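You operate a simulated robot arm through the tools that you are given. There is no shell and no other tool. Be economical: measure what you need, move in short steps, check, and stop when the job is done.

You run a simulated two-armed robot. Do the job below in one go: nothing can be reset, and whatever is moved stays where it is left.

Task
Fit the silver valve cover and tighten its six bolts, the middle two first.
Fine: bolts 2 and 5 are the middle ones; the spark plugs stay in the rack.

The check looks at the end state, three seconds after you hand in, the way a careful person would. Anything else that was tipped, shoved, dropped, spilled or broken makes it a failure. A push-on lid holds only when it is set on centred and level and pressed home; a screw cap is set on level and turned clockwise until tight.

Robot
Two 7-joint arms with fingered hands on one trunk, on a base that drives. Base frame: it is fixed to the floor where the robot stands at the start and does not move with it; the origin is under the middle of the robot, x ahead of it, y to its left, z up. Units: mm, degrees, N and s.
The left shoulder is at the start at [70, 162, 1401], the right one opposite. With the tool pointing down near the work surface each hand reaches from about 100 to 680 mm from the robot's upright axis, wherever it stands, measured 20 degrees to its own side. Places, roughly: black bench engine [2300, -100, 900]; blue lock pin [2200, -100, 1000]; number five bolt [400, -100, 800]; number four bolt [400, -300, 800]; number one bolt [500, -300, 800]; number six bolt [400, 100, 800]; number three bolt [500, 100, 800]; number two bolt [500, -100, 800]; red lock pin [700, -100, 1000]; silver engine [800, -100, 1000]; six-cylinder engine [4000, 100, 1000]; top of the silver cylinder head [1000, -100, 1100]; yellow lock pin [3800, 100, 1100]. Payload 4 kg a hand.
The tool frame of a hand sits at the grasp point between the pads (the TCP): z along the fingers, y along the line on which they close. The tips reach 26 mm beyond it. Largest opening 132 mm; the body of the gripper starts 73 mm behind the TCP. The gripper is a hand of 4 fingers: y runs from the thumb to the fingers, the wrist lies at [0, 0, -224] in the tool frame, and closing takes about 1.5 s.
Orientation is that of the tool frame in the base frame, as a unit quaternion [w, x, y, z]. With the fingers straight down and closing along the base's y, the tool's x points along the base's -x, its y along +y and its z along -z.

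Tools
- The arms move only by the tool jog_arm. It takes "left_increments", "right_increments" or both (then of equal length, played together; a hand with none holds still); each is a list of rows, each a list of 7 numbers: the turn, a rotation vector about the base's x, y, z in units of 4 degrees (1.0 is 4 degrees), then the shift along the base's x, y, z in units of 25 mm (1.0 is 25 mm), then the closure, from 0 (fully open) to 1 (shut). In form: [[ax, ay, az, x, y, z, hand], ...]. A call has 1 to 10 rows; each row shifts and turns the commanded pose from where the row before left it. A call with a number of a shift or a turn outside -1 to 1 is refused whole. A row lasts 0.2 s, in which the tool goes at most 50 mm and 8.6 degrees; a call with a longer step from one row to the next is refused whole, and so is a gripper value outside its range. Where a pose cannot be reached the arm comes as near as it can. A force on the tool above 40 N (or 10 N above the force at the start of the call, whichever is more), or a blocked arm, ends the call early, and 0.2 s more pass. The fingers move at their own pace (about 45 mm/s each) and stop on an object; they squeeze with about 21 N. The grip force told is the motor's: it shows also when the fingers shut on nothing. Time passes only in rows, and 0.2 s behind the last, so rows that do not move let the fingers close. The reply holds the time, the measured pose of the TCP, the force on the tool along the base axes, the opening and the grip force, in the units named above and with some noise, with the torque about the TCP (base axes, N m) and any sound that the robot's microphone picked up, and new pictures: "pictures" is both (left out), scene, wrist or none (wrist: the cameras of the hands that moved).
- Cameras (640 x 400 px; columns grow to the right, rows downward): "scene" is now at [133.9, -8.9, 1624.5]; the picture's right is [-0.10, -1.00, 0.00], its down [-0.63, 0.06, -0.77] and it looks along [0.77, -0.08, -0.63] (base axes); focal length 218 px, centre (320, 200). "left" rides on the left gripper at [-73, 6, -94] in its tool frame; the picture's right is [-0.08, -1.00, 0.00], its down [0.79, -0.06, -0.62] and it looks along [0.61, -0.05, 0.79] (tool axes); focal length 230 px, centre (320, 200). "right" rides on the right gripper at [73, 6, -94] in its tool frame; the picture's right is [-0.08, 1.00, 0.00], its down [-0.78, -0.06, -0.62] and it looks along [-0.61, -0.05, 0.79] (tool axes); focal length 230 px, centre (320, 200). There is no depth. A picture from a camera that has moved, and an enlarged one, comes with that camera's place and axes in the base frame and with its lens.
- slide_trunk(by): slides the trunk up (or, below 0, down) by that many mm; the arms and the scene camera ride with it, the base frame stays. It gives what a move gives, with no picture.
- drive_base(legs): drives the robot by 1 to 6 legs, each [ahead, left, turn to the left] in mm, mm and degrees, along the robot's own axes; the way and the turn of a leg run together, so that a leg with both is an arc; at most 1500 mm and 180 degrees a leg. The arms and the cameras ride along, it lands a little off, and it stops where it bumps. It gives what a move gives, and a new picture of the scene camera.
- hand_shape(shape, hand): the hand has 4 fingers and takes this shape, open, in about a second: jaw (thumb against the fingers, like two jaws); tri (thumb and two fingers); tip (a fingertip pinch); poke (one finger out to press); point (the index stretched); flat (the hand flat); cup (the hand cupped); fist (a fist). The gripper value then closes the fingers along that shape, each until it touches; the sizes above hold for jaw. It gives what a move gives, with no picture.
- aim_head(pan, tilt): turns the head with the scene camera to pan (to the left, within 86 degrees either way) and tilt (down, from -29 to 69), counted from straight ahead of the robot. It gives what a move gives, and a new picture of the scene camera.
- zoom(camera, box): a new picture of the part [left, top, right, bottom] of that camera's present view, enlarged. It takes no simulated time.
- close_job(): hands the job in; it is judged then, once.

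Work in short steps. Places have to be worked out from the pictures, the camera data and where the tool is seen: move nearer, look again, correct. Check each grasp and each placing, and mend what went wrong. You have 120 turns and 260 pictures in all, those below and enlarged ones among them. Open the grippers and draw the arms clear of the work before you hand the job in, unless the task says otherwise; then end with one line.

The tools are called after "Request:" as a command line: name --argument value ..., lists and objects as JSON in quotes. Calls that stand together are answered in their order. jog_arm: Moves the arms, as the interface text tells. Its arguments: {"type":"object","properties":{"left_increments":{"type":"array","items":{"type":"array","items":{"type":"number"}}},"right_increments":{"type":"array","items":{"type":"array","items":{"type":"number"}}},"pictures":{"type":"string","enum":["both","scene","wrist","none"]}},"required":[]} The other tools are called the same way: slide_trunk (by) slides the trunk up or down; hand_shape (shape, hand) gives the hand a shape; drive_base (legs) drives the base; aim_head (pan, tilt) turns the head that bears the scene camera; zoom (camera, box) takes an enlarged picture of a part of a camera's view; close_job () hands the job in.

At the start:

```text
time: 0.0
left_ee_pos: [397.9, 97.7, 1425.0]
left_tool_rot: [-0.001, 0.0, 1.0, 0.0]
left_contact_force: [-0.5, 0.2, 0.6]
left_torque: [0.02, -0.01, 0.01]
left_grip_width: 131.9
left_grip_force: 0.1
left_shape: jaw
right_ee_pos: [435.7, -213.3, 1490.4]
right_tool_rot: [0.0, 0.0, 1.0, 0.0]
right_contact_force: [-0.1, -0.2, -0.6]
right_torque: [0.02, -0.02, -0.02]
right_grip_width: 131.8
right_grip_force: 0.1
right_shape: jaw
trunk travel left (down, up): [-881.0, 59.0]
robot x, y, heading: [-1.2, -2.8, -0.1]
head pan, tilt: [-5.6, 39.2]
```

scene: 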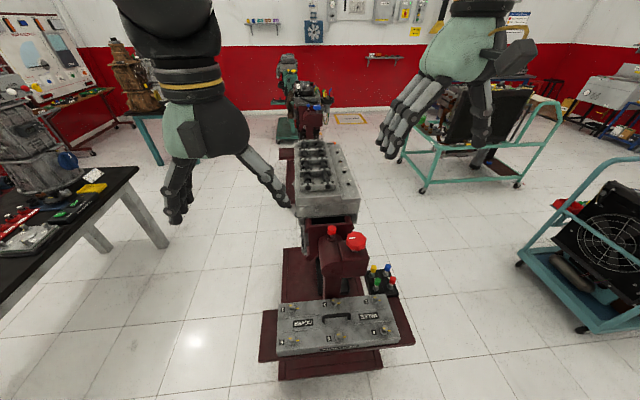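
right: 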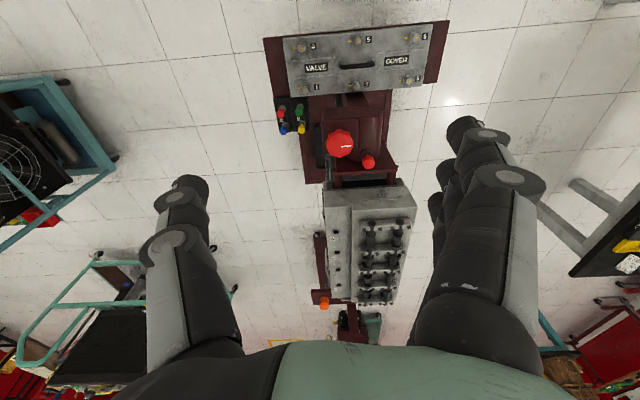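
left: 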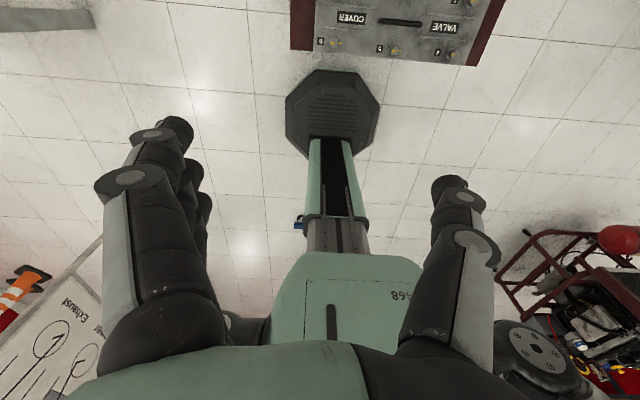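

The cover lies on the tray in front of the engine, with its bolts on it; the head is behind. I zoom in on the cover and the head.

Request:
zoom --camera "scene" --box '[250, 270, 430, 382]'

Request:
zoom --camera "scene" --box '[240, 130, 400, 230]'

Request:
zoom --camera "right" --box '[250, 10, 460, 141]'

Request:
zoom --camera "right" --box '[270, 170, 470, 295]'

```text
3.56 times, centred on (340, 326) of scene
camera zoom: at [133.9, -8.9, 1624.5], right [-0.1, -1.0, 0.0], down [-0.63, 0.06, -0.77], along [0.77, -0.08, -0.63], focal length 777 px, centre (249, -248)
```

zoom: 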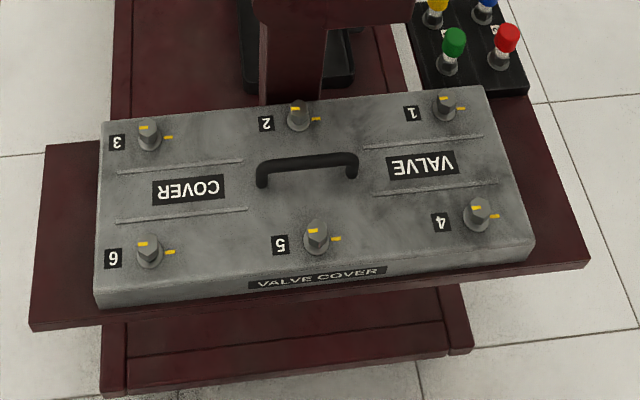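

```text
4.00 times, centred on (320, 180) of scene
camera zoom: at [133.9, -8.9, 1624.5], right [-0.1, -1.0, 0.0], down [-0.63, 0.06, -0.77], along [0.77, -0.08, -0.63], focal length 874 px, centre (320, 280)
```

zoom: 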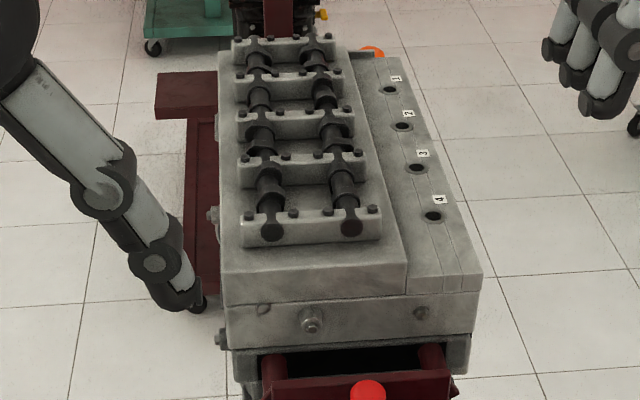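

```text
3.05 times, centred on (355, 76) of right
camera zoom: at [361.8, -207.1, 1586.0], right [0.08, 1.0, 0.0], down [0.78, -0.06, 0.62], along [0.61, -0.05, -0.79], focal length 701 px, centre (213, 579)
```

zoom: 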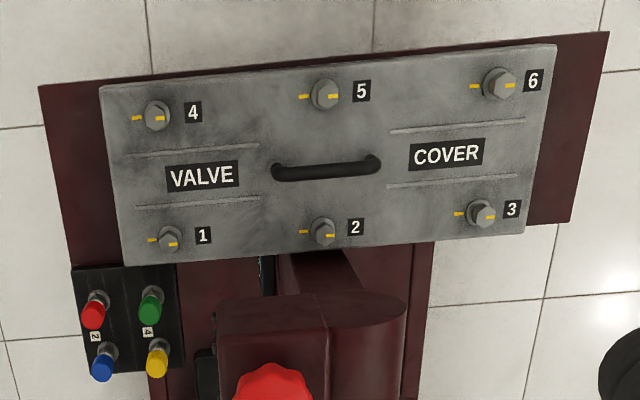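

```text
3.20 times, centred on (370, 232) of right
camera zoom: at [361.8, -207.1, 1586.0], right [0.08, 1.0, 0.0], down [0.78, -0.06, 0.62], along [0.61, -0.05, -0.79], focal length 736 px, centre (160, 96)
```

zoom: 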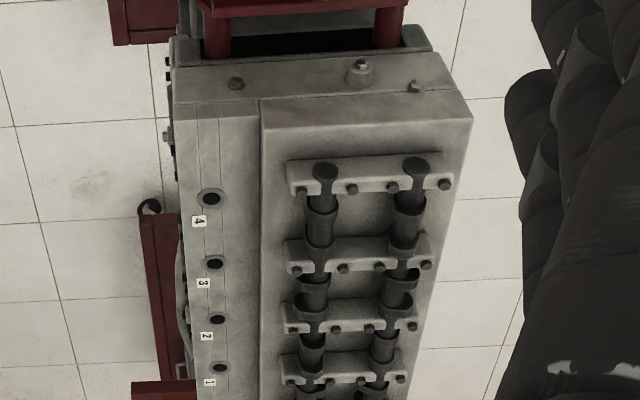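

The cover is about 450 x 190 mm with the bolts captive and loose, and must go onto the head with its long side along x. I look closer at the markings on the head and the stand.

Request:
zoom --camera "scene" --box '[285, 135, 365, 185]'

Request:
zoom --camera "scene" --box '[260, 180, 420, 280]'

Request:
zoom --camera "right" --box '[310, 200, 430, 275]'

Request:
aim_head --pan -50 --tilt 40

```text
8.00 times, centred on (325, 160) of scene
camera zoom: at [133.9, -8.9, 1624.5], right [-0.1, -1.0, 0.0], down [-0.63, 0.06, -0.77], along [0.77, -0.08, -0.63], focal length 1748 px, centre (280, 520)
```

zoom: 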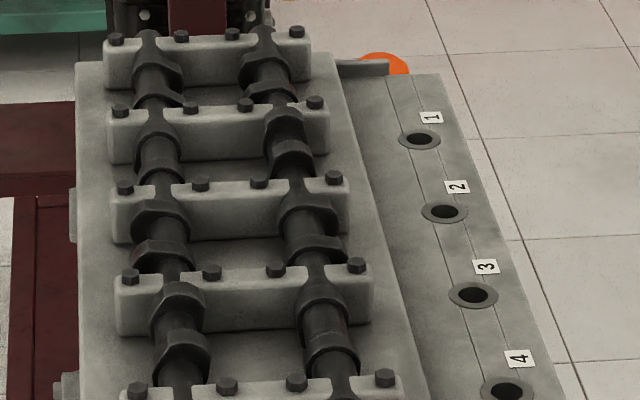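

```text
4.00 times, centred on (340, 230) of scene
camera zoom: at [133.9, -8.9, 1624.5], right [-0.1, -1.0, 0.0], down [-0.63, 0.06, -0.77], along [0.77, -0.08, -0.63], focal length 874 px, centre (240, 80)
```

zoom: 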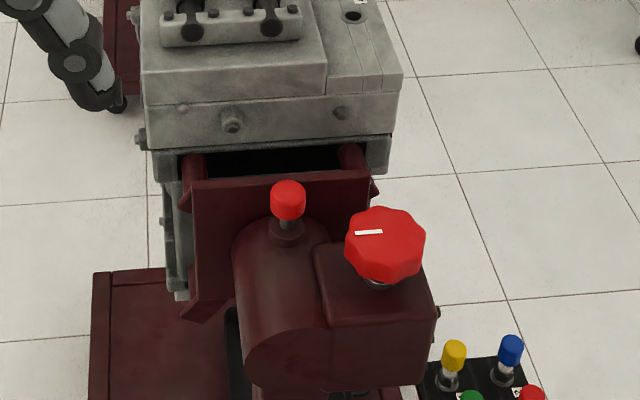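

```text
5.33 times, centred on (370, 238) of right
camera zoom: at [361.8, -207.1, 1586.0], right [0.08, 1.0, 0.0], down [0.78, -0.06, 0.62], along [0.61, -0.05, -0.79], focal length 1227 px, centre (53, 0)
```

zoom: 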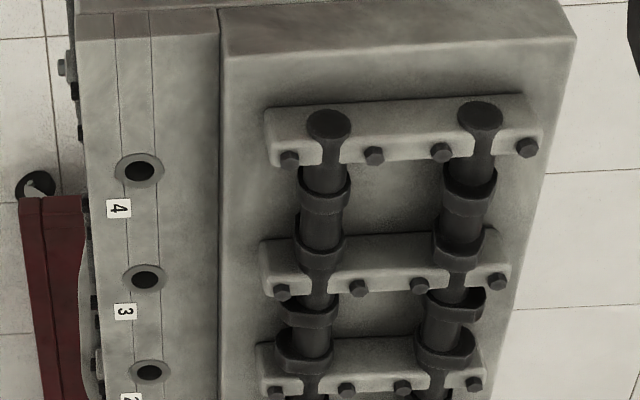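

```text
time: 1.1
left_ee_pos: [397.5, 98.2, 1425.7]
left_tool_rot: [-0.001, 0.0, 1.0, -0.001]
left_contact_force: [0.8, 0.1, -0.6]
left_torque: [0.03, 0.04, -0.01]
left_grip_width: 131.6
left_grip_force: 0.0
left_shape: jaw
right_ee_pos: [435.1, -212.8, 1492.1]
right_tool_rot: [-0.001, 0.0, 1.0, 0.0]
right_contact_force: [0.0, 0.0, 0.6]
right_torque: [0.03, 0.01, 0.01]
right_grip_width: 131.8
right_grip_force: 0.1
right_shape: jaw
trunk travel left (down, up): [-881.0, 59.0]
robot x, y, heading: [4.9, -3.0, 0.1]
head pan, tilt: [-50.0, 40.0]
camera scene: at [103.5, -65.5, 1623.3], right [-0.77, -0.64, 0.0], down [-0.41, 0.49, -0.77], along [0.49, -0.59, -0.64], focal length 218 px, centre (320, 200)
```

scene: 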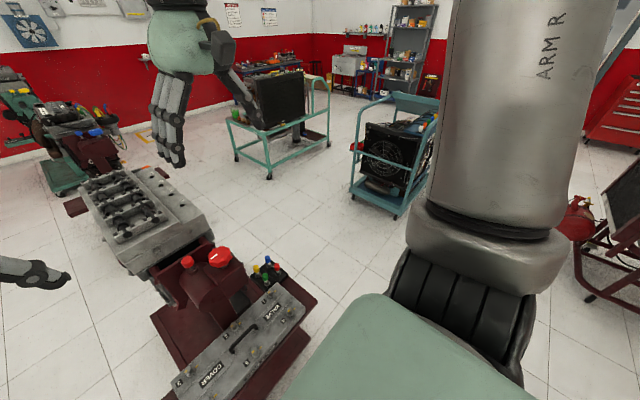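

I zoom in on the engine from this new direction, and on the reference engine behind it.

Request:
zoom --camera "scene" --box '[60, 150, 220, 250]'

Request:
zoom --camera "scene" --box '[0, 70, 128, 150]'

Request:
zoom --camera "scene" --box '[140, 230, 332, 350]'

```text
4.00 times, centred on (140, 200) of scene
camera zoom: at [103.5, -65.5, 1623.3], right [-0.77, -0.64, 0.0], down [-0.41, 0.49, -0.77], along [0.49, -0.59, -0.64], focal length 874 px, centre (1040, 200)
```

zoom: 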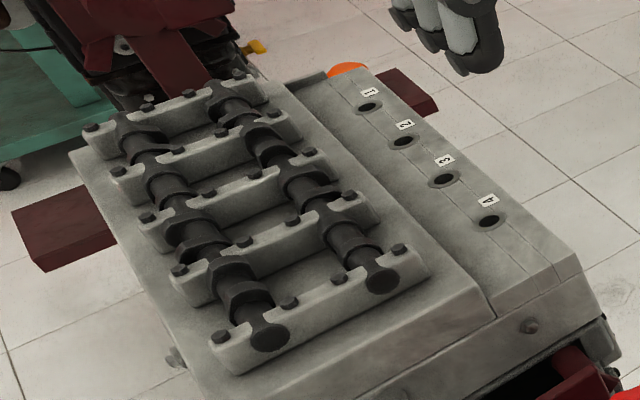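

```text
5.00 times, centred on (64, 110) of scene
camera zoom: at [103.5, -65.5, 1623.3], right [-0.77, -0.64, 0.0], down [-0.41, 0.49, -0.77], along [0.49, -0.59, -0.64], focal length 1092 px, centre (1600, 650)
```

zoom: 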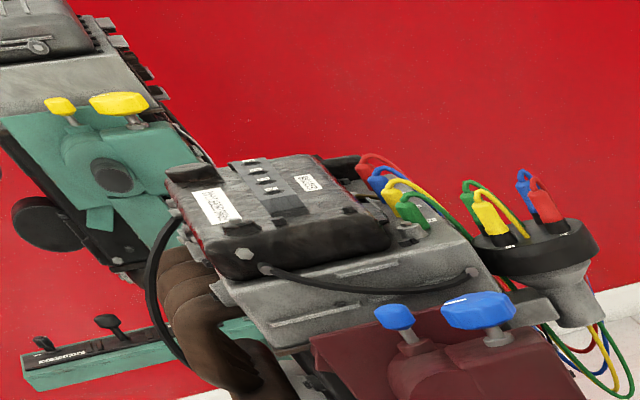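

```text
3.33 times, centred on (236, 290) of scene
camera zoom: at [103.5, -65.5, 1623.3], right [-0.77, -0.64, 0.0], down [-0.41, 0.49, -0.77], along [0.49, -0.59, -0.64], focal length 728 px, centre (600, -100)
```

zoom: 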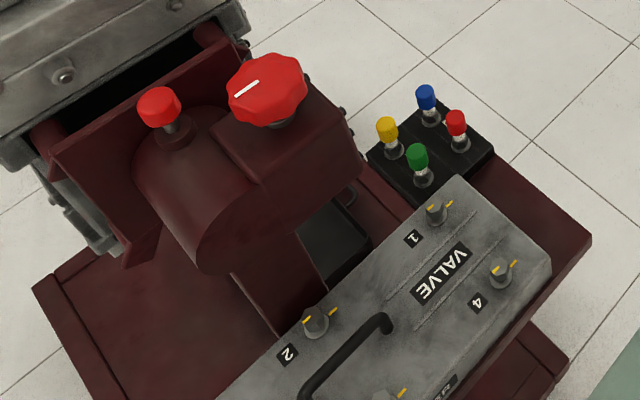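

Zoom on the number labels to learn their reading direction.

Request:
zoom --camera "scene" --box '[140, 165, 204, 205]'

Request:
zoom --camera "scene" --box '[25, 95, 89, 135]'

Request:
aim_head --pan -5 --tilt 30

```text
10.00 times, centred on (172, 185) of scene
camera zoom: at [103.5, -65.5, 1623.3], right [-0.77, -0.64, 0.0], down [-0.41, 0.49, -0.77], along [0.49, -0.59, -0.64], focal length 2185 px, centre (1800, 350)
```

zoom: 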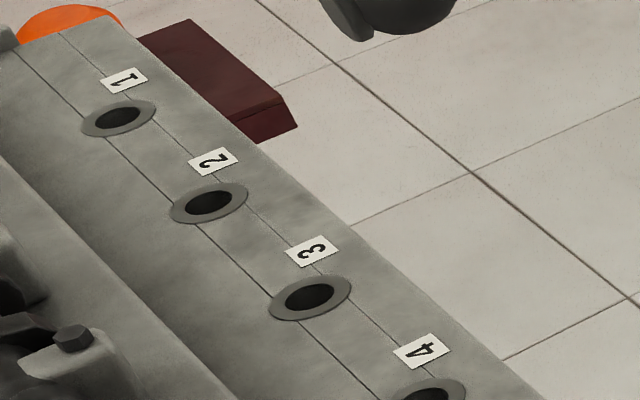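

```text
10.00 times, centred on (57, 115) of scene
camera zoom: at [103.5, -65.5, 1623.3], right [-0.77, -0.64, 0.0], down [-0.41, 0.49, -0.77], along [0.49, -0.59, -0.64], focal length 2185 px, centre (2950, 1050)
```

zoom: 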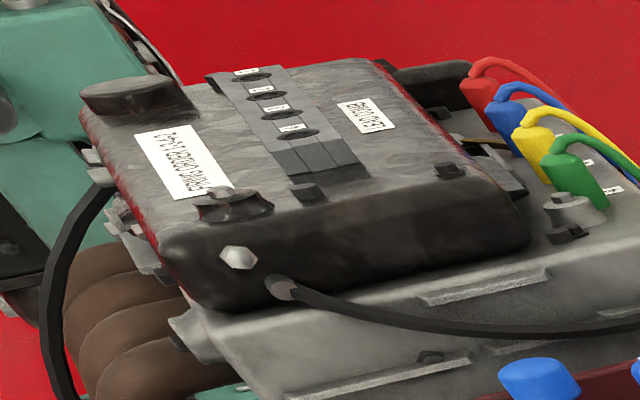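

```text
time: 2.2
left_ee_pos: [397.0, 97.7, 1425.2]
left_tool_rot: [-0.002, -0.001, 1.0, -0.001]
left_contact_force: [0.4, -0.2, 0.2]
left_torque: [0.01, -0.02, -0.04]
left_grip_width: 131.7
left_grip_force: 0.1
left_shape: jaw
right_ee_pos: [434.9, -212.8, 1492.4]
right_tool_rot: [0.0, 0.0, 1.0, 0.0]
right_contact_force: [-0.2, -0.3, -1.4]
right_torque: [0.0, 0.0, -0.01]
right_grip_width: 132.1
right_grip_force: 0.0
right_shape: jaw
trunk travel left (down, up): [-881.0, 59.0]
robot x, y, heading: [-0.0, 0.6, -0.2]
head pan, tilt: [-5.0, 30.0]
camera scene: at [138.8, -8.5, 1638.6], right [-0.09, -1.0, 0.0], down [-0.5, 0.04, -0.87], along [0.86, -0.08, -0.5], focal length 218 px, centre (320, 200)
```

scene: 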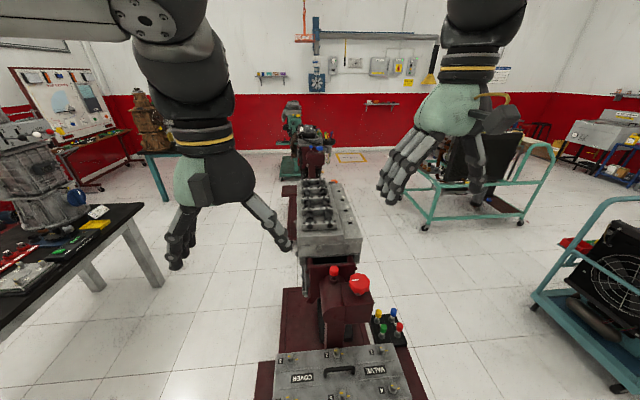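

Determine label direction from the right wrist camera with a strong zoom.

Request:
zoom --camera "right" --box '[320, 225, 352, 245]'

Request:
zoom --camera "scene" --box '[285, 170, 381, 230]'

```text
16.00 times, centred on (336, 235) of right
camera zoom: at [361.7, -207.1, 1586.0], right [0.08, 1.0, 0.0], down [0.78, -0.06, 0.62], along [0.61, -0.05, -0.79], focal length 3681 px, centre (64, -360)
```

zoom: 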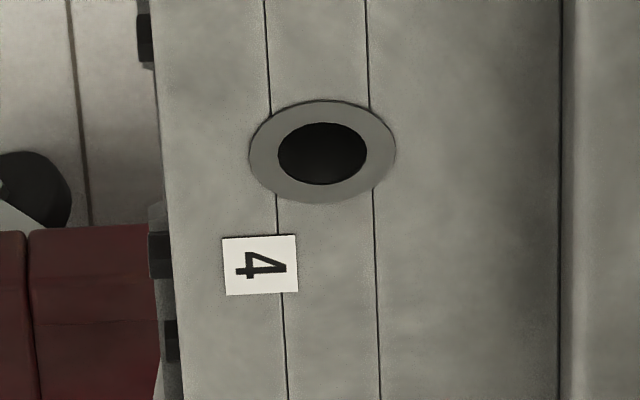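

```text
6.67 times, centred on (333, 200) of scene
camera zoom: at [138.8, -8.5, 1638.6], right [-0.09, -1.0, 0.0], down [-0.5, 0.04, -0.87], along [0.86, -0.08, -0.5], focal length 1457 px, centre (233, 200)
```

zoom: 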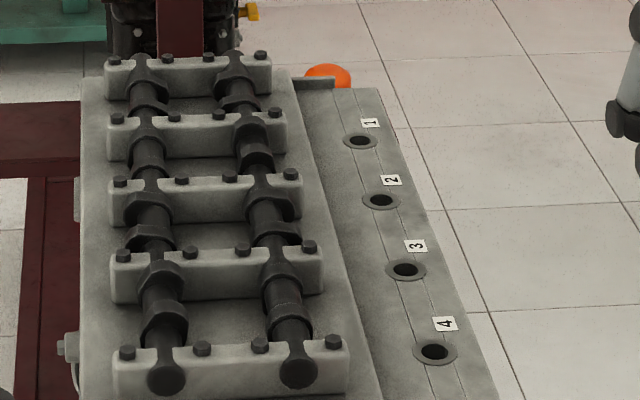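

Cover: centre about (477,-108), yaw about 0, bolts ±167 in y and ±57 in x, and the handle top at z≈792. The head block's top is about z≈1114, y −154..19, x from ≈768. I bring the right hand toward the handle, turning it to close along x.

Request:
jog_arm --right_increments '[[0, 0, 1, 0.08, 0.2, -0.9, 0], [0, 0, 1, 0.08, 0.2, -0.9, 0], [0, 0, 1, 0.08, 0.2, -0.9, 0], [0, 0, 1, 0.08, 0.2, -0.9, 0], [0, 0, 1, 0.08, 0.2, -0.9, 0], [0, 0, 1, 0.08, 0.2, -0.9, 0], [0, 0, 1, 0.08, 0.2, -0.9, 0], [0, 0, 1, 0.08, 0.2, -0.9, 0], [0, 0, 1, 0.08, 0.2, -0.9, 0], [0, 0, 1, 0.08, 0.2, -0.9, 0]]' --pictures "none"

Request:
jog_arm --right_increments '[[0, 0, 1, 0.08, 0.2, -0.9, 0], [0, 0, 1, 0.08, 0.2, -0.9, 0], [0, 0, 1, 0.08, 0.2, -0.9, 0], [0, 0, 1, 0.08, 0.2, -0.9, 0], [0, 0, 1, 0.08, 0.2, -0.9, 0], [0, 0, 1, 0.08, 0.2, -0.9, 0], [0, 0, 1, 0.08, 0.2, -0.9, 0], [0, 0, 1, 0.08, 0.2, -0.9, 0], [0, 0, 1, 0.08, 0.2, -0.9, 0], [0, 0, 1, 0.08, 0.2, -0.9, 0]]' --pictures "both"

```text
time: 4.4
left_ee_pos: [399.7, 96.5, 1425.7]
left_tool_rot: [-0.001, 0.0, 1.0, -0.001]
left_contact_force: [-0.1, -0.3, -0.1]
left_torque: [-0.02, -0.01, 0.02]
left_grip_width: 131.8
left_grip_force: 0.0
left_shape: jaw
right_ee_pos: [456.4, -164.3, 1266.6]
right_tool_rot: [0.0, -0.342, 0.94, 0.0]
right_contact_force: [-0.1, -0.1, -0.8]
right_torque: [0.0, 0.03, 0.01]
right_grip_width: 131.8
right_grip_force: 0.0
right_shape: jaw
trunk travel left (down, up): [-881.0, 59.0]
robot x, y, heading: [0.3, -0.5, 0.1]
head pan, tilt: [-5.0, 30.0]
```

```text
time: 6.6
left_ee_pos: [399.3, 97.5, 1425.5]
left_tool_rot: [-0.001, 0.0, 1.0, 0.0]
left_contact_force: [-0.5, 0.0, -0.6]
left_torque: [-0.02, 0.0, 0.02]
left_grip_width: 131.7
left_grip_force: 0.0
left_shape: jaw
right_ee_pos: [473.9, -112.7, 1040.4]
right_tool_rot: [0.0, -0.643, 0.766, -0.001]
right_contact_force: [0.1, 0.2, -0.9]
right_torque: [0.0, 0.01, -0.01]
right_grip_width: 131.5
right_grip_force: 0.2
right_shape: jaw
trunk travel left (down, up): [-881.0, 59.0]
robot x, y, heading: [-1.7, -0.9, -0.1]
head pan, tilt: [-5.0, 30.0]
camera scene: at [139.5, -8.2, 1638.6], right [-0.09, -1.0, 0.0], down [-0.5, 0.04, -0.87], along [0.86, -0.08, -0.5], focal length 218 px, centre (320, 200)
camera right: at [456.7, -182.8, 1135.4], right [-0.97, 0.25, 0.0], down [0.2, 0.76, 0.62], along [0.15, 0.6, -0.79], focal length 230 px, centre (320, 200)
```

scene: 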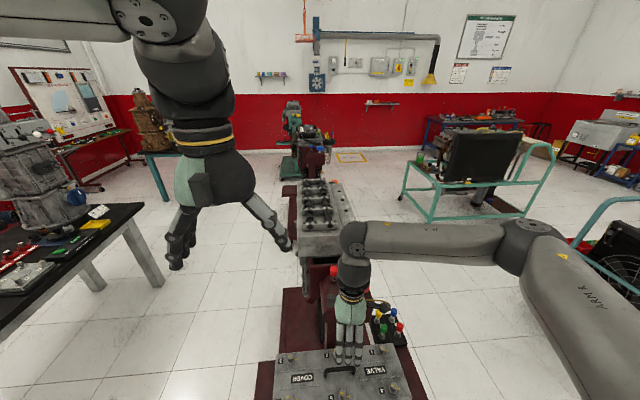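
right: 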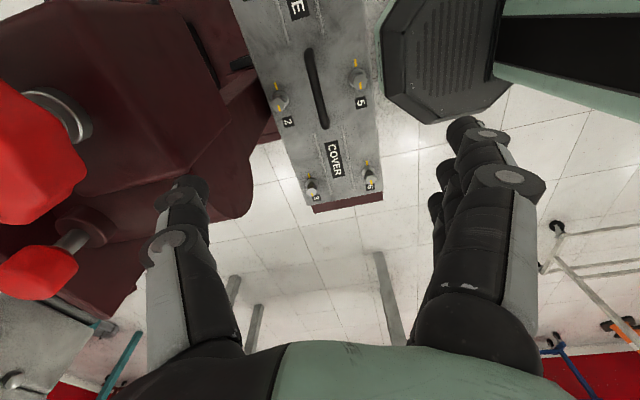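

Handle triangulates to (477,-110). Bolts 2 and 5 lie only 57 mm to either side, so I pre-close the fingers to about 50 mm, finish the turn and go down to z≈900.

Request:
jog_arm --right_increments '[[0, 0, 1, 0.04, 0.04, -0.8, 0.6], [0, 0, 1, 0.04, 0.04, -0.8, 0.6], [0, 0, 0.5, 0.04, 0.04, -0.8, 0.6], [0, 0, 0, 0, 0, -0.8, 0.6], [0, 0, 0, 0, 0, -0.8, 0.6], [0, 0, 0, 0, 0, -0.8, 0.6], [0, 0, 0, 0, 0, -0.8, 0.6]]' --pictures "both"

Request:
zoom --camera "scene" --box '[455, 5, 525, 60]'

Request:
zoom --camera "scene" --box '[260, 300, 420, 400]'

```text
time: 8.2
left_ee_pos: [397.6, 97.2, 1425.8]
left_tool_rot: [-0.001, 0.0, 1.0, -0.001]
left_contact_force: [-0.1, -0.7, -0.3]
left_torque: [-0.02, -0.02, 0.01]
left_grip_width: 131.8
left_grip_force: 0.1
left_shape: jaw
right_ee_pos: [479.8, -110.9, 900.7]
right_tool_rot: [0.0, 0.708, -0.707, 0.0]
right_contact_force: [0.8, 0.5, 0.7]
right_torque: [-0.01, 0.0, 0.04]
right_grip_width: 53.6
right_grip_force: 0.0
right_shape: jaw
trunk travel left (down, up): [-881.0, 59.0]
robot x, y, heading: [-1.1, -0.3, -0.0]
head pan, tilt: [-5.0, 30.0]
camera scene: at [139.2, -8.4, 1638.7], right [-0.09, -1.0, 0.0], down [-0.5, 0.04, -0.87], along [0.86, -0.08, -0.5], focal length 218 px, centre (320, 200)
camera right: at [473.8, -183.0, 995.3], right [-1.0, 0.08, 0.0], down [0.06, 0.78, 0.62], along [0.05, 0.62, -0.79], focal length 230 px, centre (320, 200)
```

scene: 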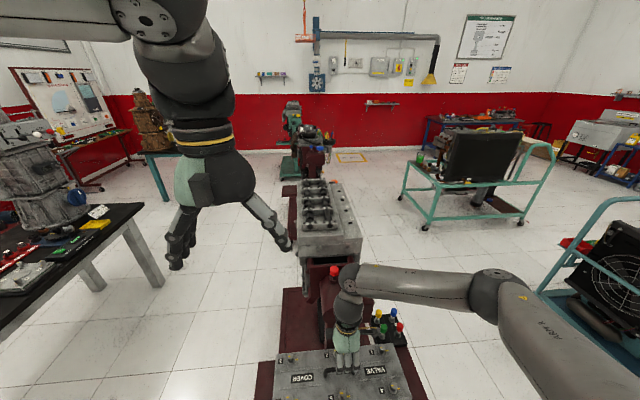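
right: 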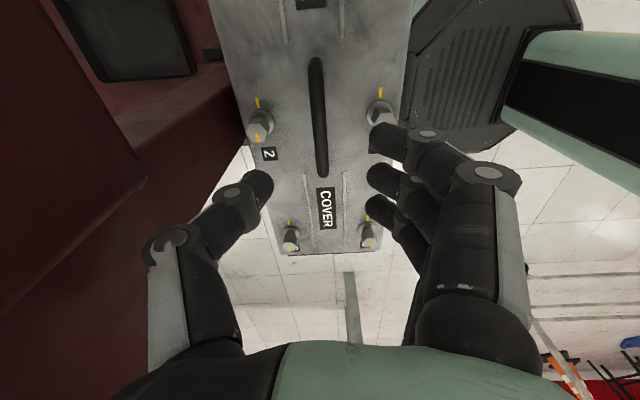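

```text
7.27 times, centred on (490, 32) of scene
camera zoom: at [139.2, -8.4, 1638.7], right [-0.09, -1.0, 0.0], down [-0.5, 0.04, -0.87], along [0.86, -0.08, -0.5], focal length 1589 px, centre (-916, 1418)
```

zoom: 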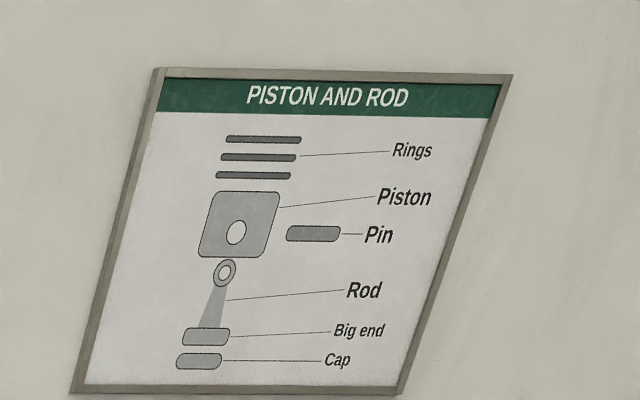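

```text
4.00 times, centred on (340, 350) of scene
camera zoom: at [139.2, -8.4, 1638.7], right [-0.09, -1.0, 0.0], down [-0.5, 0.04, -0.87], along [0.86, -0.08, -0.5], focal length 874 px, centre (240, -400)
```

zoom: 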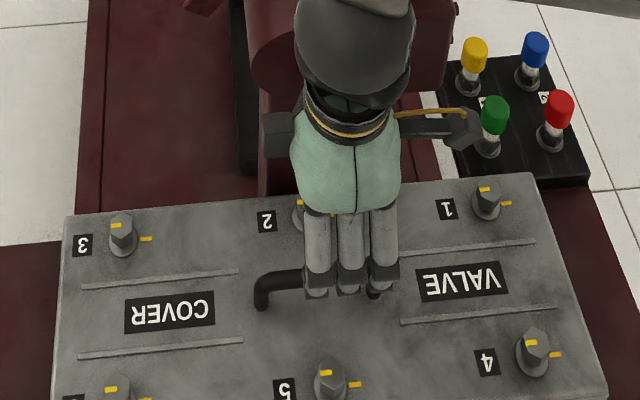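

The handle is right below the TCP (480,-113). I descend 85 mm and check.

Request:
jog_arm --right_increments '[[0, 0, 0, 0, -0.05, -0.85, 0.6], [0, 0, 0, 0, -0.05, -0.85, 0.6], [0, 0, 0, 0, 0, -0.85, 0.6], [0, 0, 0, 0, 0, -0.85, 0.6]]' --pictures "both"

Request:
zoom --camera "scene" --box '[260, 300, 420, 400]'

```text
time: 9.2
left_ee_pos: [397.5, 96.6, 1426.0]
left_tool_rot: [-0.001, -0.001, 1.0, -0.001]
left_contact_force: [-0.4, 0.3, 0.2]
left_torque: [0.0, 0.02, 0.03]
left_grip_width: 131.5
left_grip_force: 0.2
left_shape: jaw
right_ee_pos: [476.8, -114.7, 816.6]
right_tool_rot: [0.0, 0.707, -0.707, 0.0]
right_contact_force: [0.7, 0.0, 0.0]
right_torque: [-0.01, 0.05, 0.0]
right_grip_width: 53.3
right_grip_force: 0.1
right_shape: jaw
trunk travel left (down, up): [-881.0, 59.0]
robot x, y, heading: [-0.7, -2.9, 0.0]
head pan, tilt: [-5.0, 30.0]
camera scene: at [139.1, -8.5, 1638.7], right [-0.09, -1.0, 0.0], down [-0.5, 0.04, -0.87], along [0.86, -0.08, -0.5], focal length 218 px, centre (320, 200)
camera right: at [471.3, -185.9, 910.9], right [-1.0, 0.08, 0.0], down [0.06, 0.78, 0.62], along [0.05, 0.61, -0.79], focal length 230 px, centre (320, 200)
```

scene: 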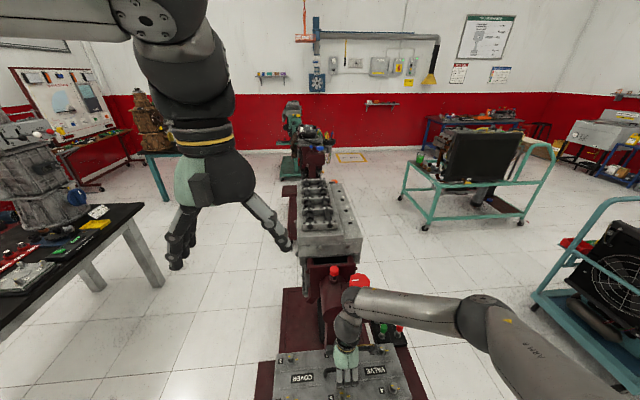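
right: 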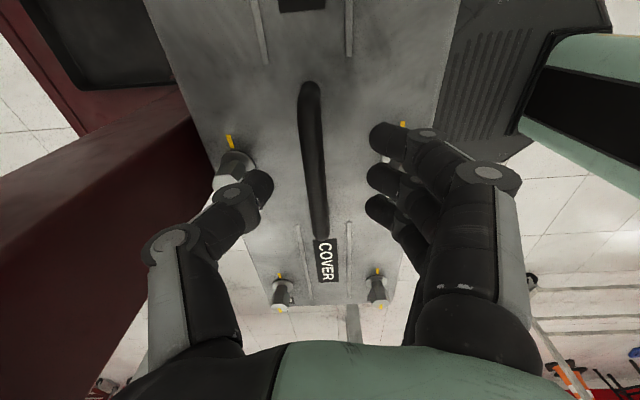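

```text
4.00 times, centred on (340, 350) of scene
camera zoom: at [139.1, -8.5, 1638.7], right [-0.09, -1.0, 0.0], down [-0.5, 0.04, -0.87], along [0.86, -0.08, -0.5], focal length 874 px, centre (240, -400)
```

zoom: 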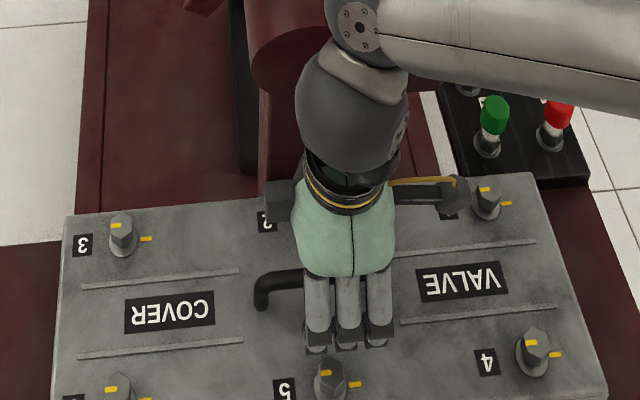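

The fingers straddle the handle. Down another 27 mm with +3 mm in x, then close.

Request:
jog_arm --right_increments '[[0, 0, 0, 0.12, 0.1, -0.55, 0.6], [0, 0, 0, 0, 0.1, -0.55, 0.6], [0, 0, 0, 0, 0, 0, 0.6]]' --pictures "wrist"

Request:
jog_arm --right_increments '[[0, 0, 0, 0, 0, 0, 1], [0, 0, 0, 0, 0, 0, 1], [0, 0, 0, 0, 0, 0, 1], [0, 0, 0, 0, 0, 0, 1], [0, 0, 0, 0, 0, 0, 1], [0, 0, 0, 0, 0, 0, 1], [0, 0, 0, 0, 0, 0, 1]]' --pictures "both"

```text
time: 10.0
left_ee_pos: [397.4, 97.1, 1425.4]
left_tool_rot: [0.001, 0.0, 1.0, 0.0]
left_contact_force: [0.8, 0.1, 0.0]
left_torque: [0.0, 0.01, -0.02]
left_grip_width: 131.9
left_grip_force: 0.1
left_shape: jaw
right_ee_pos: [480.7, -108.5, 790.7]
right_tool_rot: [0.0, -0.707, 0.707, -0.001]
right_contact_force: [2.2, -2.4, 8.0]
right_torque: [0.0, 0.45, 0.06]
right_grip_width: 53.1
right_grip_force: 0.1
right_shape: jaw
trunk travel left (down, up): [-881.0, 59.0]
robot x, y, heading: [-0.2, 0.1, 0.2]
head pan, tilt: [-5.0, 30.0]
camera right: at [475.1, -180.9, 884.5], right [-1.0, 0.08, 0.0], down [0.06, 0.78, 0.62], along [0.05, 0.62, -0.79], focal length 230 px, centre (320, 200)
```

right: 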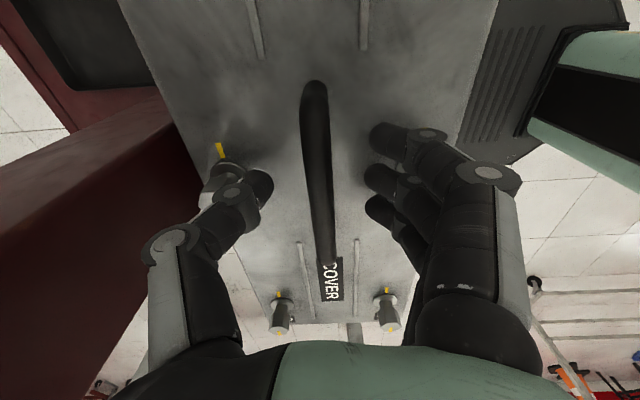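

```text
time: 11.6
left_ee_pos: [398.5, 99.2, 1424.5]
left_tool_rot: [-0.001, 0.0, 1.0, -0.001]
left_contact_force: [-0.9, -0.2, 0.2]
left_torque: [0.0, -0.03, -0.01]
left_grip_width: 131.7
left_grip_force: 0.0
left_shape: jaw
right_ee_pos: [479.2, -108.9, 790.1]
right_tool_rot: [0.0, -0.707, 0.707, 0.001]
right_contact_force: [0.1, -0.1, -0.9]
right_torque: [0.0, 0.02, 0.03]
right_grip_width: 0.0
right_grip_force: 20.7
right_shape: jaw
trunk travel left (down, up): [-881.0, 59.0]
robot x, y, heading: [-0.6, -0.5, 0.1]
head pan, tilt: [-5.0, 30.0]
camera scene: at [140.1, -8.5, 1638.5], right [-0.09, -1.0, 0.0], down [-0.5, 0.04, -0.87], along [0.86, -0.08, -0.5], focal length 218 px, centre (320, 200)
camera right: at [474.9, -181.0, 883.0], right [-1.0, 0.08, 0.0], down [0.06, 0.78, 0.62], along [0.05, 0.61, -0.79], focal length 230 px, centre (320, 200)
```

scene: 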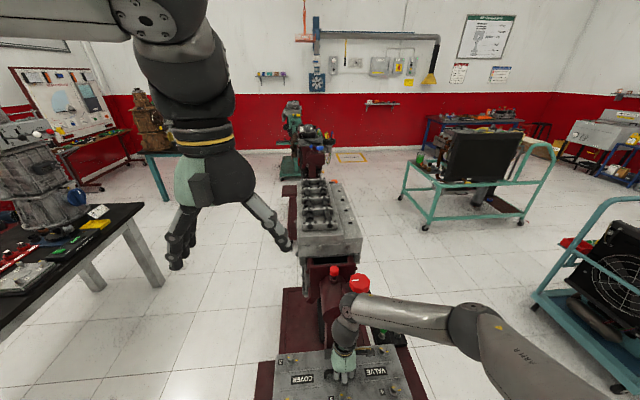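
right: 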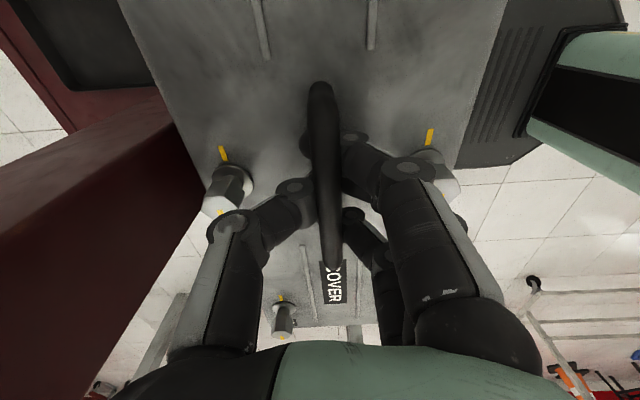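

The fingers shut to zero under the bar, so it is only hooked. I reopen, rise about 12 mm and close again to get the bar between the pads.

Request:
jog_arm --right_increments '[[0, 0, 0, 0, 0, 0, 0.65], [0, 0, 0, 0, 0, 0, 0.65], [0, 0, 0, 0, 0, 0, 0.65], [0, 0, 0, 0, 0, 0, 0.65], [0, 0, 0, 0, 0, 0.25, 0.65], [0, 0, 0, 0, 0, 0.25, 0.65]]' --pictures "none"

Request:
jog_arm --right_increments '[[0, 0, 0, 0, 0, 0, 1], [0, 0, 0, 0, 0, 0, 1], [0, 0, 0, 0, 0, 0, 1], [0, 0, 0, 0, 0, 0, 1], [0, 0, 0, 0, 0, 0, 1], [0, 0, 0, 0, 0, 0, 1]]' --pictures "wrist"

```text
time: 13.0
left_ee_pos: [398.3, 97.6, 1425.1]
left_tool_rot: [0.0, 0.001, 1.0, 0.0]
left_contact_force: [0.2, -0.3, 0.3]
left_torque: [-0.01, 0.02, 0.01]
left_grip_width: 131.8
left_grip_force: 0.0
left_shape: jaw
right_ee_pos: [480.8, -108.1, 802.4]
right_tool_rot: [0.0, -0.707, 0.707, 0.001]
right_contact_force: [0.2, -0.4, -0.2]
right_torque: [0.01, 0.01, -0.01]
right_grip_width: 45.6
right_grip_force: 0.0
right_shape: jaw
trunk travel left (down, up): [-881.0, 59.0]
robot x, y, heading: [-0.7, -0.4, 0.0]
head pan, tilt: [-5.0, 30.0]
```

```text
time: 14.4
left_ee_pos: [399.7, 97.4, 1423.9]
left_tool_rot: [-0.001, -0.001, 1.0, -0.001]
left_contact_force: [-0.2, 0.2, 0.4]
left_torque: [-0.01, 0.0, 0.0]
left_grip_width: 131.8
left_grip_force: 0.0
left_shape: jaw
right_ee_pos: [481.4, -107.5, 802.0]
right_tool_rot: [0.001, 0.707, -0.707, -0.001]
right_contact_force: [0.0, 0.4, -0.3]
right_torque: [0.02, -0.02, 0.01]
right_grip_width: 5.4
right_grip_force: 21.0
right_shape: jaw
trunk travel left (down, up): [-881.0, 59.0]
robot x, y, heading: [0.1, -0.5, 0.0]
head pan, tilt: [-5.0, 30.0]
camera right: at [475.4, -180.4, 895.4], right [-1.0, 0.08, 0.0], down [0.06, 0.78, 0.62], along [0.05, 0.61, -0.79], focal length 230 px, centre (320, 200)
```

right: 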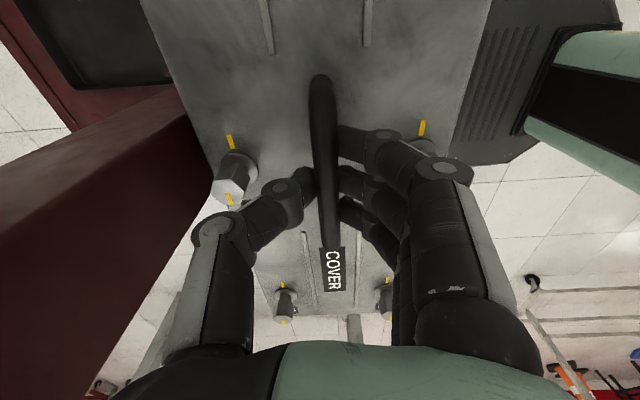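

Width 5.4: the tips pinch the lower part of the bar. Rise 5 mm more and re-close.

Request:
jog_arm --right_increments '[[0, 0, 0, 0, 0, 0, 0.8], [0, 0, 0, 0, 0, 0, 0.8], [0, 0, 0, 0, 0, 0.2, 0.8], [0, 0, 0, 0, 0, 0, 1], [0, 0, 0, 0, 0, 0, 1], [0, 0, 0, 0, 0, 0, 1], [0, 0, 0, 0, 0, 0, 1], [0, 0, 0, 0, 0, 0, 1]]' --pictures "wrist"

```text
time: 16.2
left_ee_pos: [397.5, 97.7, 1426.0]
left_tool_rot: [-0.001, 0.0, 1.0, -0.001]
left_contact_force: [0.1, -0.1, 0.1]
left_torque: [0.02, 0.0, 0.04]
left_grip_width: 132.1
left_grip_force: 0.0
left_shape: jaw
right_ee_pos: [480.6, -107.4, 806.8]
right_tool_rot: [0.0, 0.708, -0.707, 0.0]
right_contact_force: [-2.0, 0.3, 0.7]
right_torque: [0.0, 0.06, 0.05]
right_grip_width: 8.3
right_grip_force: 20.8
right_shape: jaw
trunk travel left (down, up): [-881.0, 59.0]
robot x, y, heading: [-2.3, -3.6, -0.0]
head pan, tilt: [-5.0, 30.0]
camera right: at [475.1, -179.5, 900.9], right [-1.0, 0.08, 0.0], down [0.06, 0.78, 0.62], along [0.05, 0.61, -0.79], focal length 230 px, centre (320, 200)
```

right: 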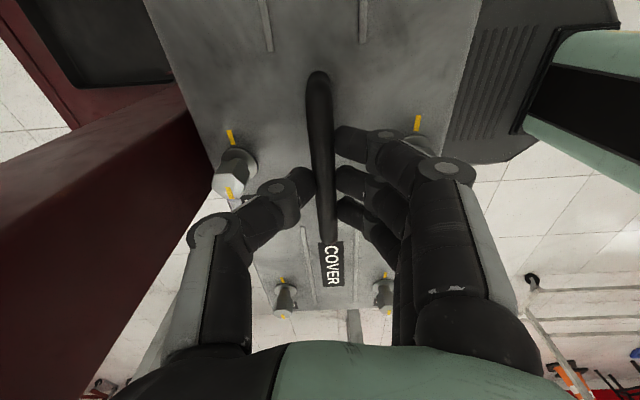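

Width 8.3 mm, a real pinch just below mid-bar. Lift gently and read the force.

Request:
jog_arm --right_increments '[[0, 0, 0, 0, 0, 0.2, 1], [0, 0, 0, 0, 0, 0.4, 1], [0, 0, 0, 0, 0, 0.6, 1], [0, 0, 0, 0, 0, 0, 1], [0, 0, 0, 0, 0, 0, 1]]' --pictures "both"

```text
time: 17.4
left_ee_pos: [399.2, 96.9, 1426.0]
left_tool_rot: [-0.001, 0.0, 1.0, -0.001]
left_contact_force: [0.1, 0.2, 0.5]
left_torque: [-0.04, 0.03, 0.02]
left_grip_width: 132.0
left_grip_force: 0.0
left_shape: jaw
right_ee_pos: [481.6, -108.4, 835.5]
right_tool_rot: [0.0, -0.707, 0.707, 0.001]
right_contact_force: [-0.6, 0.4, -9.6]
right_torque: [-0.05, -0.01, 0.0]
right_grip_width: 8.0
right_grip_force: 20.4
right_shape: jaw
trunk travel left (down, up): [-881.0, 59.0]
robot x, y, heading: [-0.9, 0.3, 0.2]
head pan, tilt: [-5.0, 30.0]
camera scene: at [140.1, -8.6, 1638.5], right [-0.09, -1.0, 0.0], down [-0.5, 0.04, -0.87], along [0.86, -0.08, -0.5], focal length 218 px, centre (320, 200)
camera right: at [476.1, -181.1, 929.7], right [-1.0, 0.08, 0.0], down [0.06, 0.78, 0.62], along [0.05, 0.61, -0.79], focal length 230 px, centre (320, 200)
```

scene: 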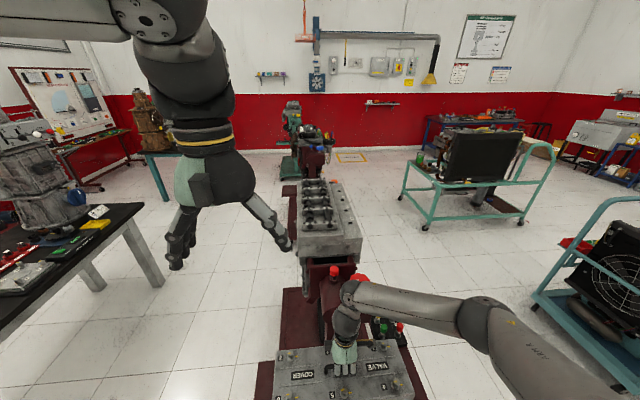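
right: 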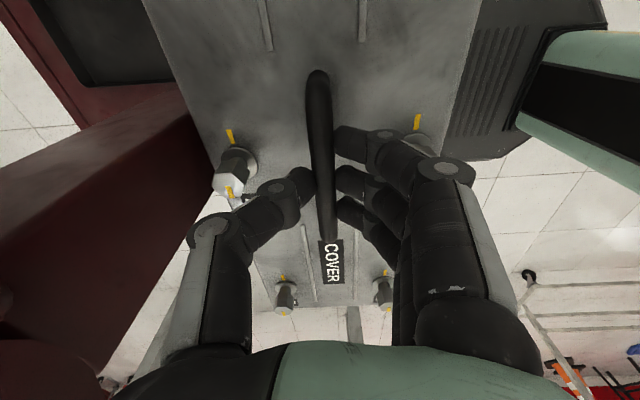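

Load 9.6 N, cover is lifted and level. I raise it to z≈1290 (two calls) and shift the left hand up and outward out of the view.

Request:
jog_arm --right_increments '[[0, 0, 0, 0, 0, 0.5, 1], [0, 0, 0, 0, 0, 1, 1], [0, 0, 0, 0, 0, 1, 1], [0, 0, 0, 0, 0, 1, 1], [0, 0, 0, 0, 0, 1, 1], [0, 0, 0, 0, 0, 1, 1], [0, 0, 0, 0, 0, 1, 1], [0, 0, 0, 0, 0, 1, 1], [0, 0, 0, 0, 0, 1, 1], [0, 0, 0, 0, 0, 1, 1]]' --left_increments '[[0, 0, 0, -0.3, 0.8, 0.3, 0], [0, 0, 0, -0.3, 0.8, 0.3, 0], [0, 0, 0, -0.3, 0.8, 0.3, 0], [0, 0, 0, -0.3, 0.8, 0.3, 0], [0, 0, 0, -0.3, 0.8, 0.3, 0], [0, 0, 0, -0.3, 0.8, 0.3, 0], [0, 0, 0, -0.3, 0.8, 0.3, 0], [0, 0, 0, -0.3, 0.8, 0.3, 0], [0, 0, 0, -0.3, 0.8, 0.3, 0], [0, 0, 0, -0.3, 0.8, 0.3, 0]]' --pictures "none"

Request:
jog_arm --right_increments '[[0, 0, 0, 0, 0, 1, 1], [0, 0, 0, 0, 0, 1, 1], [0, 0, 0, 0, 0, 1, 1], [0, 0, 0, 0, 0, 1, 1], [0, 0, 0, 0, 0, 1, 1], [0, 0, 0, 0, 0, 1, 1], [0, 0, 0, 0, 0, 1, 1], [0, 0, 0, 0, 0, 1, 1], [0, 0, 0, 0, 0, 0.5, 1]]' --pictures "both"

```text
time: 19.6
left_ee_pos: [367.9, 237.3, 1425.1]
left_tool_rot: [-0.001, 0.0, 1.0, -0.001]
left_contact_force: [-0.1, 0.5, 0.2]
left_torque: [-0.05, 0.03, -0.02]
left_grip_width: 131.7
left_grip_force: 0.0
left_shape: jaw
left hand out of reach, approached as far as the arm can: row 5, 6, 7, 8, 9, 10
right_ee_pos: [481.8, -106.6, 1074.3]
right_tool_rot: [0.001, 0.707, -0.707, 0.0]
right_contact_force: [0.4, 0.3, -10.8]
right_torque: [-0.03, -0.05, 0.01]
right_grip_width: 8.3
right_grip_force: 20.7
right_shape: jaw
trunk travel left (down, up): [-881.0, 59.0]
robot x, y, heading: [4.4, -0.5, 0.1]
head pan, tilt: [-5.0, 30.0]
```

```text
time: 21.6
left_ee_pos: [367.7, 235.6, 1424.9]
left_tool_rot: [0.0, 0.0, 1.0, 0.0]
left_contact_force: [-0.4, -0.4, -0.6]
left_torque: [-0.03, -0.01, 0.01]
left_grip_width: 131.9
left_grip_force: 0.2
left_shape: jaw
right_ee_pos: [482.2, -107.6, 1286.4]
right_tool_rot: [0.0, 0.708, -0.706, 0.0]
right_contact_force: [-0.1, 0.1, -9.5]
right_torque: [-0.01, -0.03, -0.01]
right_grip_width: 8.0
right_grip_force: 21.4
right_shape: jaw
trunk travel left (down, up): [-881.0, 59.0]
robot x, y, heading: [-0.6, -1.9, -0.1]
head pan, tilt: [-5.0, 30.0]
camera scene: at [139.7, -8.2, 1638.5], right [-0.09, -1.0, 0.0], down [-0.5, 0.04, -0.87], along [0.86, -0.08, -0.5], focal length 218 px, centre (320, 200)
camera right: at [476.6, -180.3, 1381.2], right [-1.0, 0.08, 0.0], down [0.06, 0.79, 0.62], along [0.05, 0.61, -0.79], focal length 230 px, centre (320, 200)
```

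scene: 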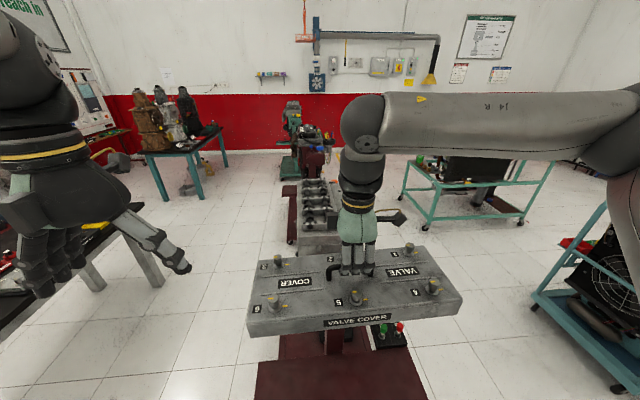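
right: 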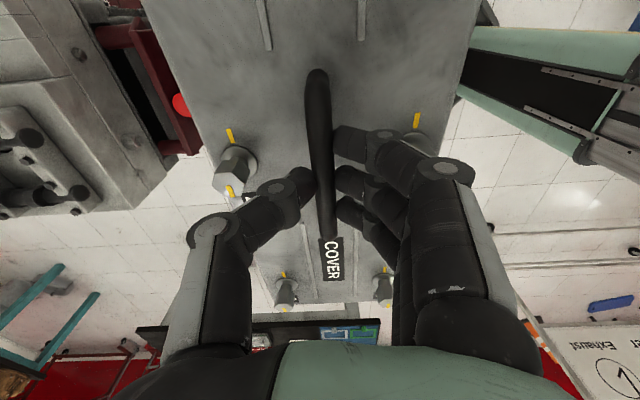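

The cover hangs level. Its text then matches the head's labels (readable from −y) if I work from the engine's +y side facing −y. I back off, strafe left, drive forward alongside.

Request:
drive_base --legs '[[-250, 0, 0], [0, 650, 0], [700, 0, 0]]'

```text
time: 23.4
left_ee_pos: [145.8, 235.7, 1428.7]
left_tool_rot: [0.002, -0.001, 1.0, -0.001]
left_contact_force: [-0.9, 0.1, -0.9]
left_torque: [-0.02, -0.04, 0.02]
left_grip_width: 131.7
left_grip_force: 0.0
left_shape: jaw
right_ee_pos: [261.9, -107.5, 1286.3]
right_tool_rot: [-0.001, 0.708, -0.706, 0.0]
right_contact_force: [-0.4, -0.3, -8.4]
right_torque: [-0.03, 0.04, 0.01]
right_grip_width: 7.9
right_grip_force: 20.4
right_shape: jaw
trunk travel left (down, up): [-881.0, 59.0]
robot x, y, heading: [-218.2, -1.2, 0.1]
head pan, tilt: [-5.0, 30.0]
stopped in leg 1: the robot was blocked; the commanded pose is now the measured one
camera scene: at [-80.7, -8.8, 1639.1], right [-0.08, -1.0, 0.0], down [-0.5, 0.04, -0.87], along [0.86, -0.07, -0.5], focal length 218 px, centre (320, 200)
```

scene: 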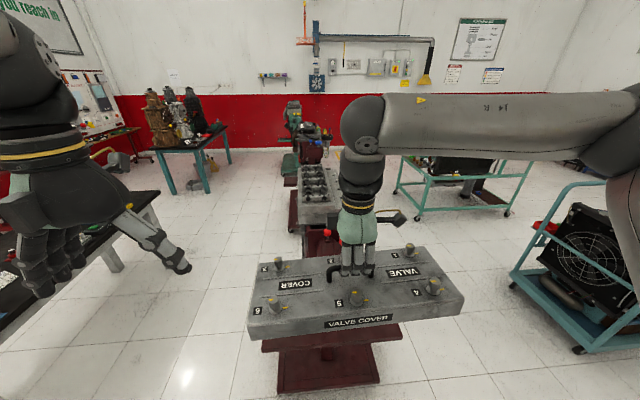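

Something behind blocks the base at x=-218. I look left and right before going on.

Request:
aim_head --pan 80 --tilt 45

Request:
aim_head --pan -86 --tilt 45

```text
time: 25.0
left_ee_pos: [153.1, 237.1, 1424.5]
left_tool_rot: [-0.001, -0.002, 1.0, -0.001]
left_contact_force: [0.0, 0.9, 0.4]
left_torque: [0.0, 0.0, -0.02]
left_grip_width: 131.6
left_grip_force: 0.2
left_shape: jaw
right_ee_pos: [268.5, -106.5, 1286.5]
right_tool_rot: [0.002, 0.708, -0.706, -0.001]
right_contact_force: [-0.3, 0.0, -9.9]
right_torque: [-0.01, 0.0, 0.02]
right_grip_width: 7.6
right_grip_force: 21.4
right_shape: jaw
trunk travel left (down, up): [-881.0, 59.0]
robot x, y, heading: [-216.0, 3.9, 0.1]
head pan, tilt: [80.0, 45.0]
camera scene: at [-149.6, 80.3, 1615.9], right [0.99, -0.17, 0.0], down [-0.12, -0.7, -0.71], along [0.12, 0.7, -0.71], focal length 218 px, centre (320, 200)
```

scene: 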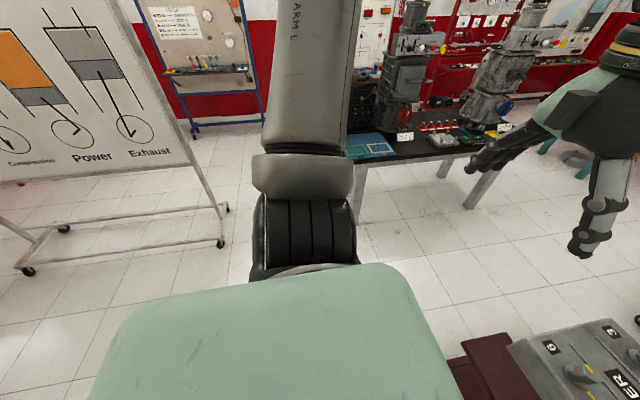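

```text
time: 27.5
left_ee_pos: [152.3, 236.5, 1426.5]
left_tool_rot: [-0.001, -0.002, 1.0, -0.002]
left_contact_force: [-0.1, 0.2, 0.0]
left_torque: [0.0, 0.01, 0.01]
left_grip_width: 131.9
left_grip_force: 0.0
left_shape: jaw
right_ee_pos: [267.4, -107.2, 1286.6]
right_tool_rot: [0.0, 0.709, -0.705, -0.001]
right_contact_force: [-0.3, 0.4, -10.1]
right_torque: [-0.03, -0.06, 0.01]
right_grip_width: 8.0
right_grip_force: 21.1
right_shape: jaw
trunk travel left (down, up): [-881.0, 59.0]
robot x, y, heading: [-216.0, 2.1, 0.1]
head pan, tilt: [-85.9, 45.0]
camera scene: at [-158.5, -81.1, 1615.9], right [-1.0, -0.07, 0.0], down [-0.05, 0.71, -0.71], along [0.05, -0.71, -0.71], focal length 218 px, centre (320, 200)
```

scene: 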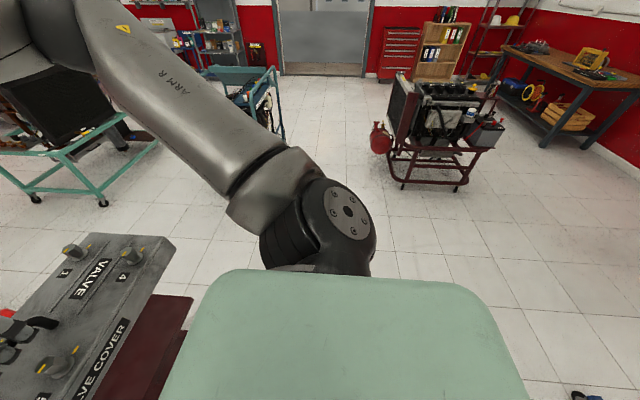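

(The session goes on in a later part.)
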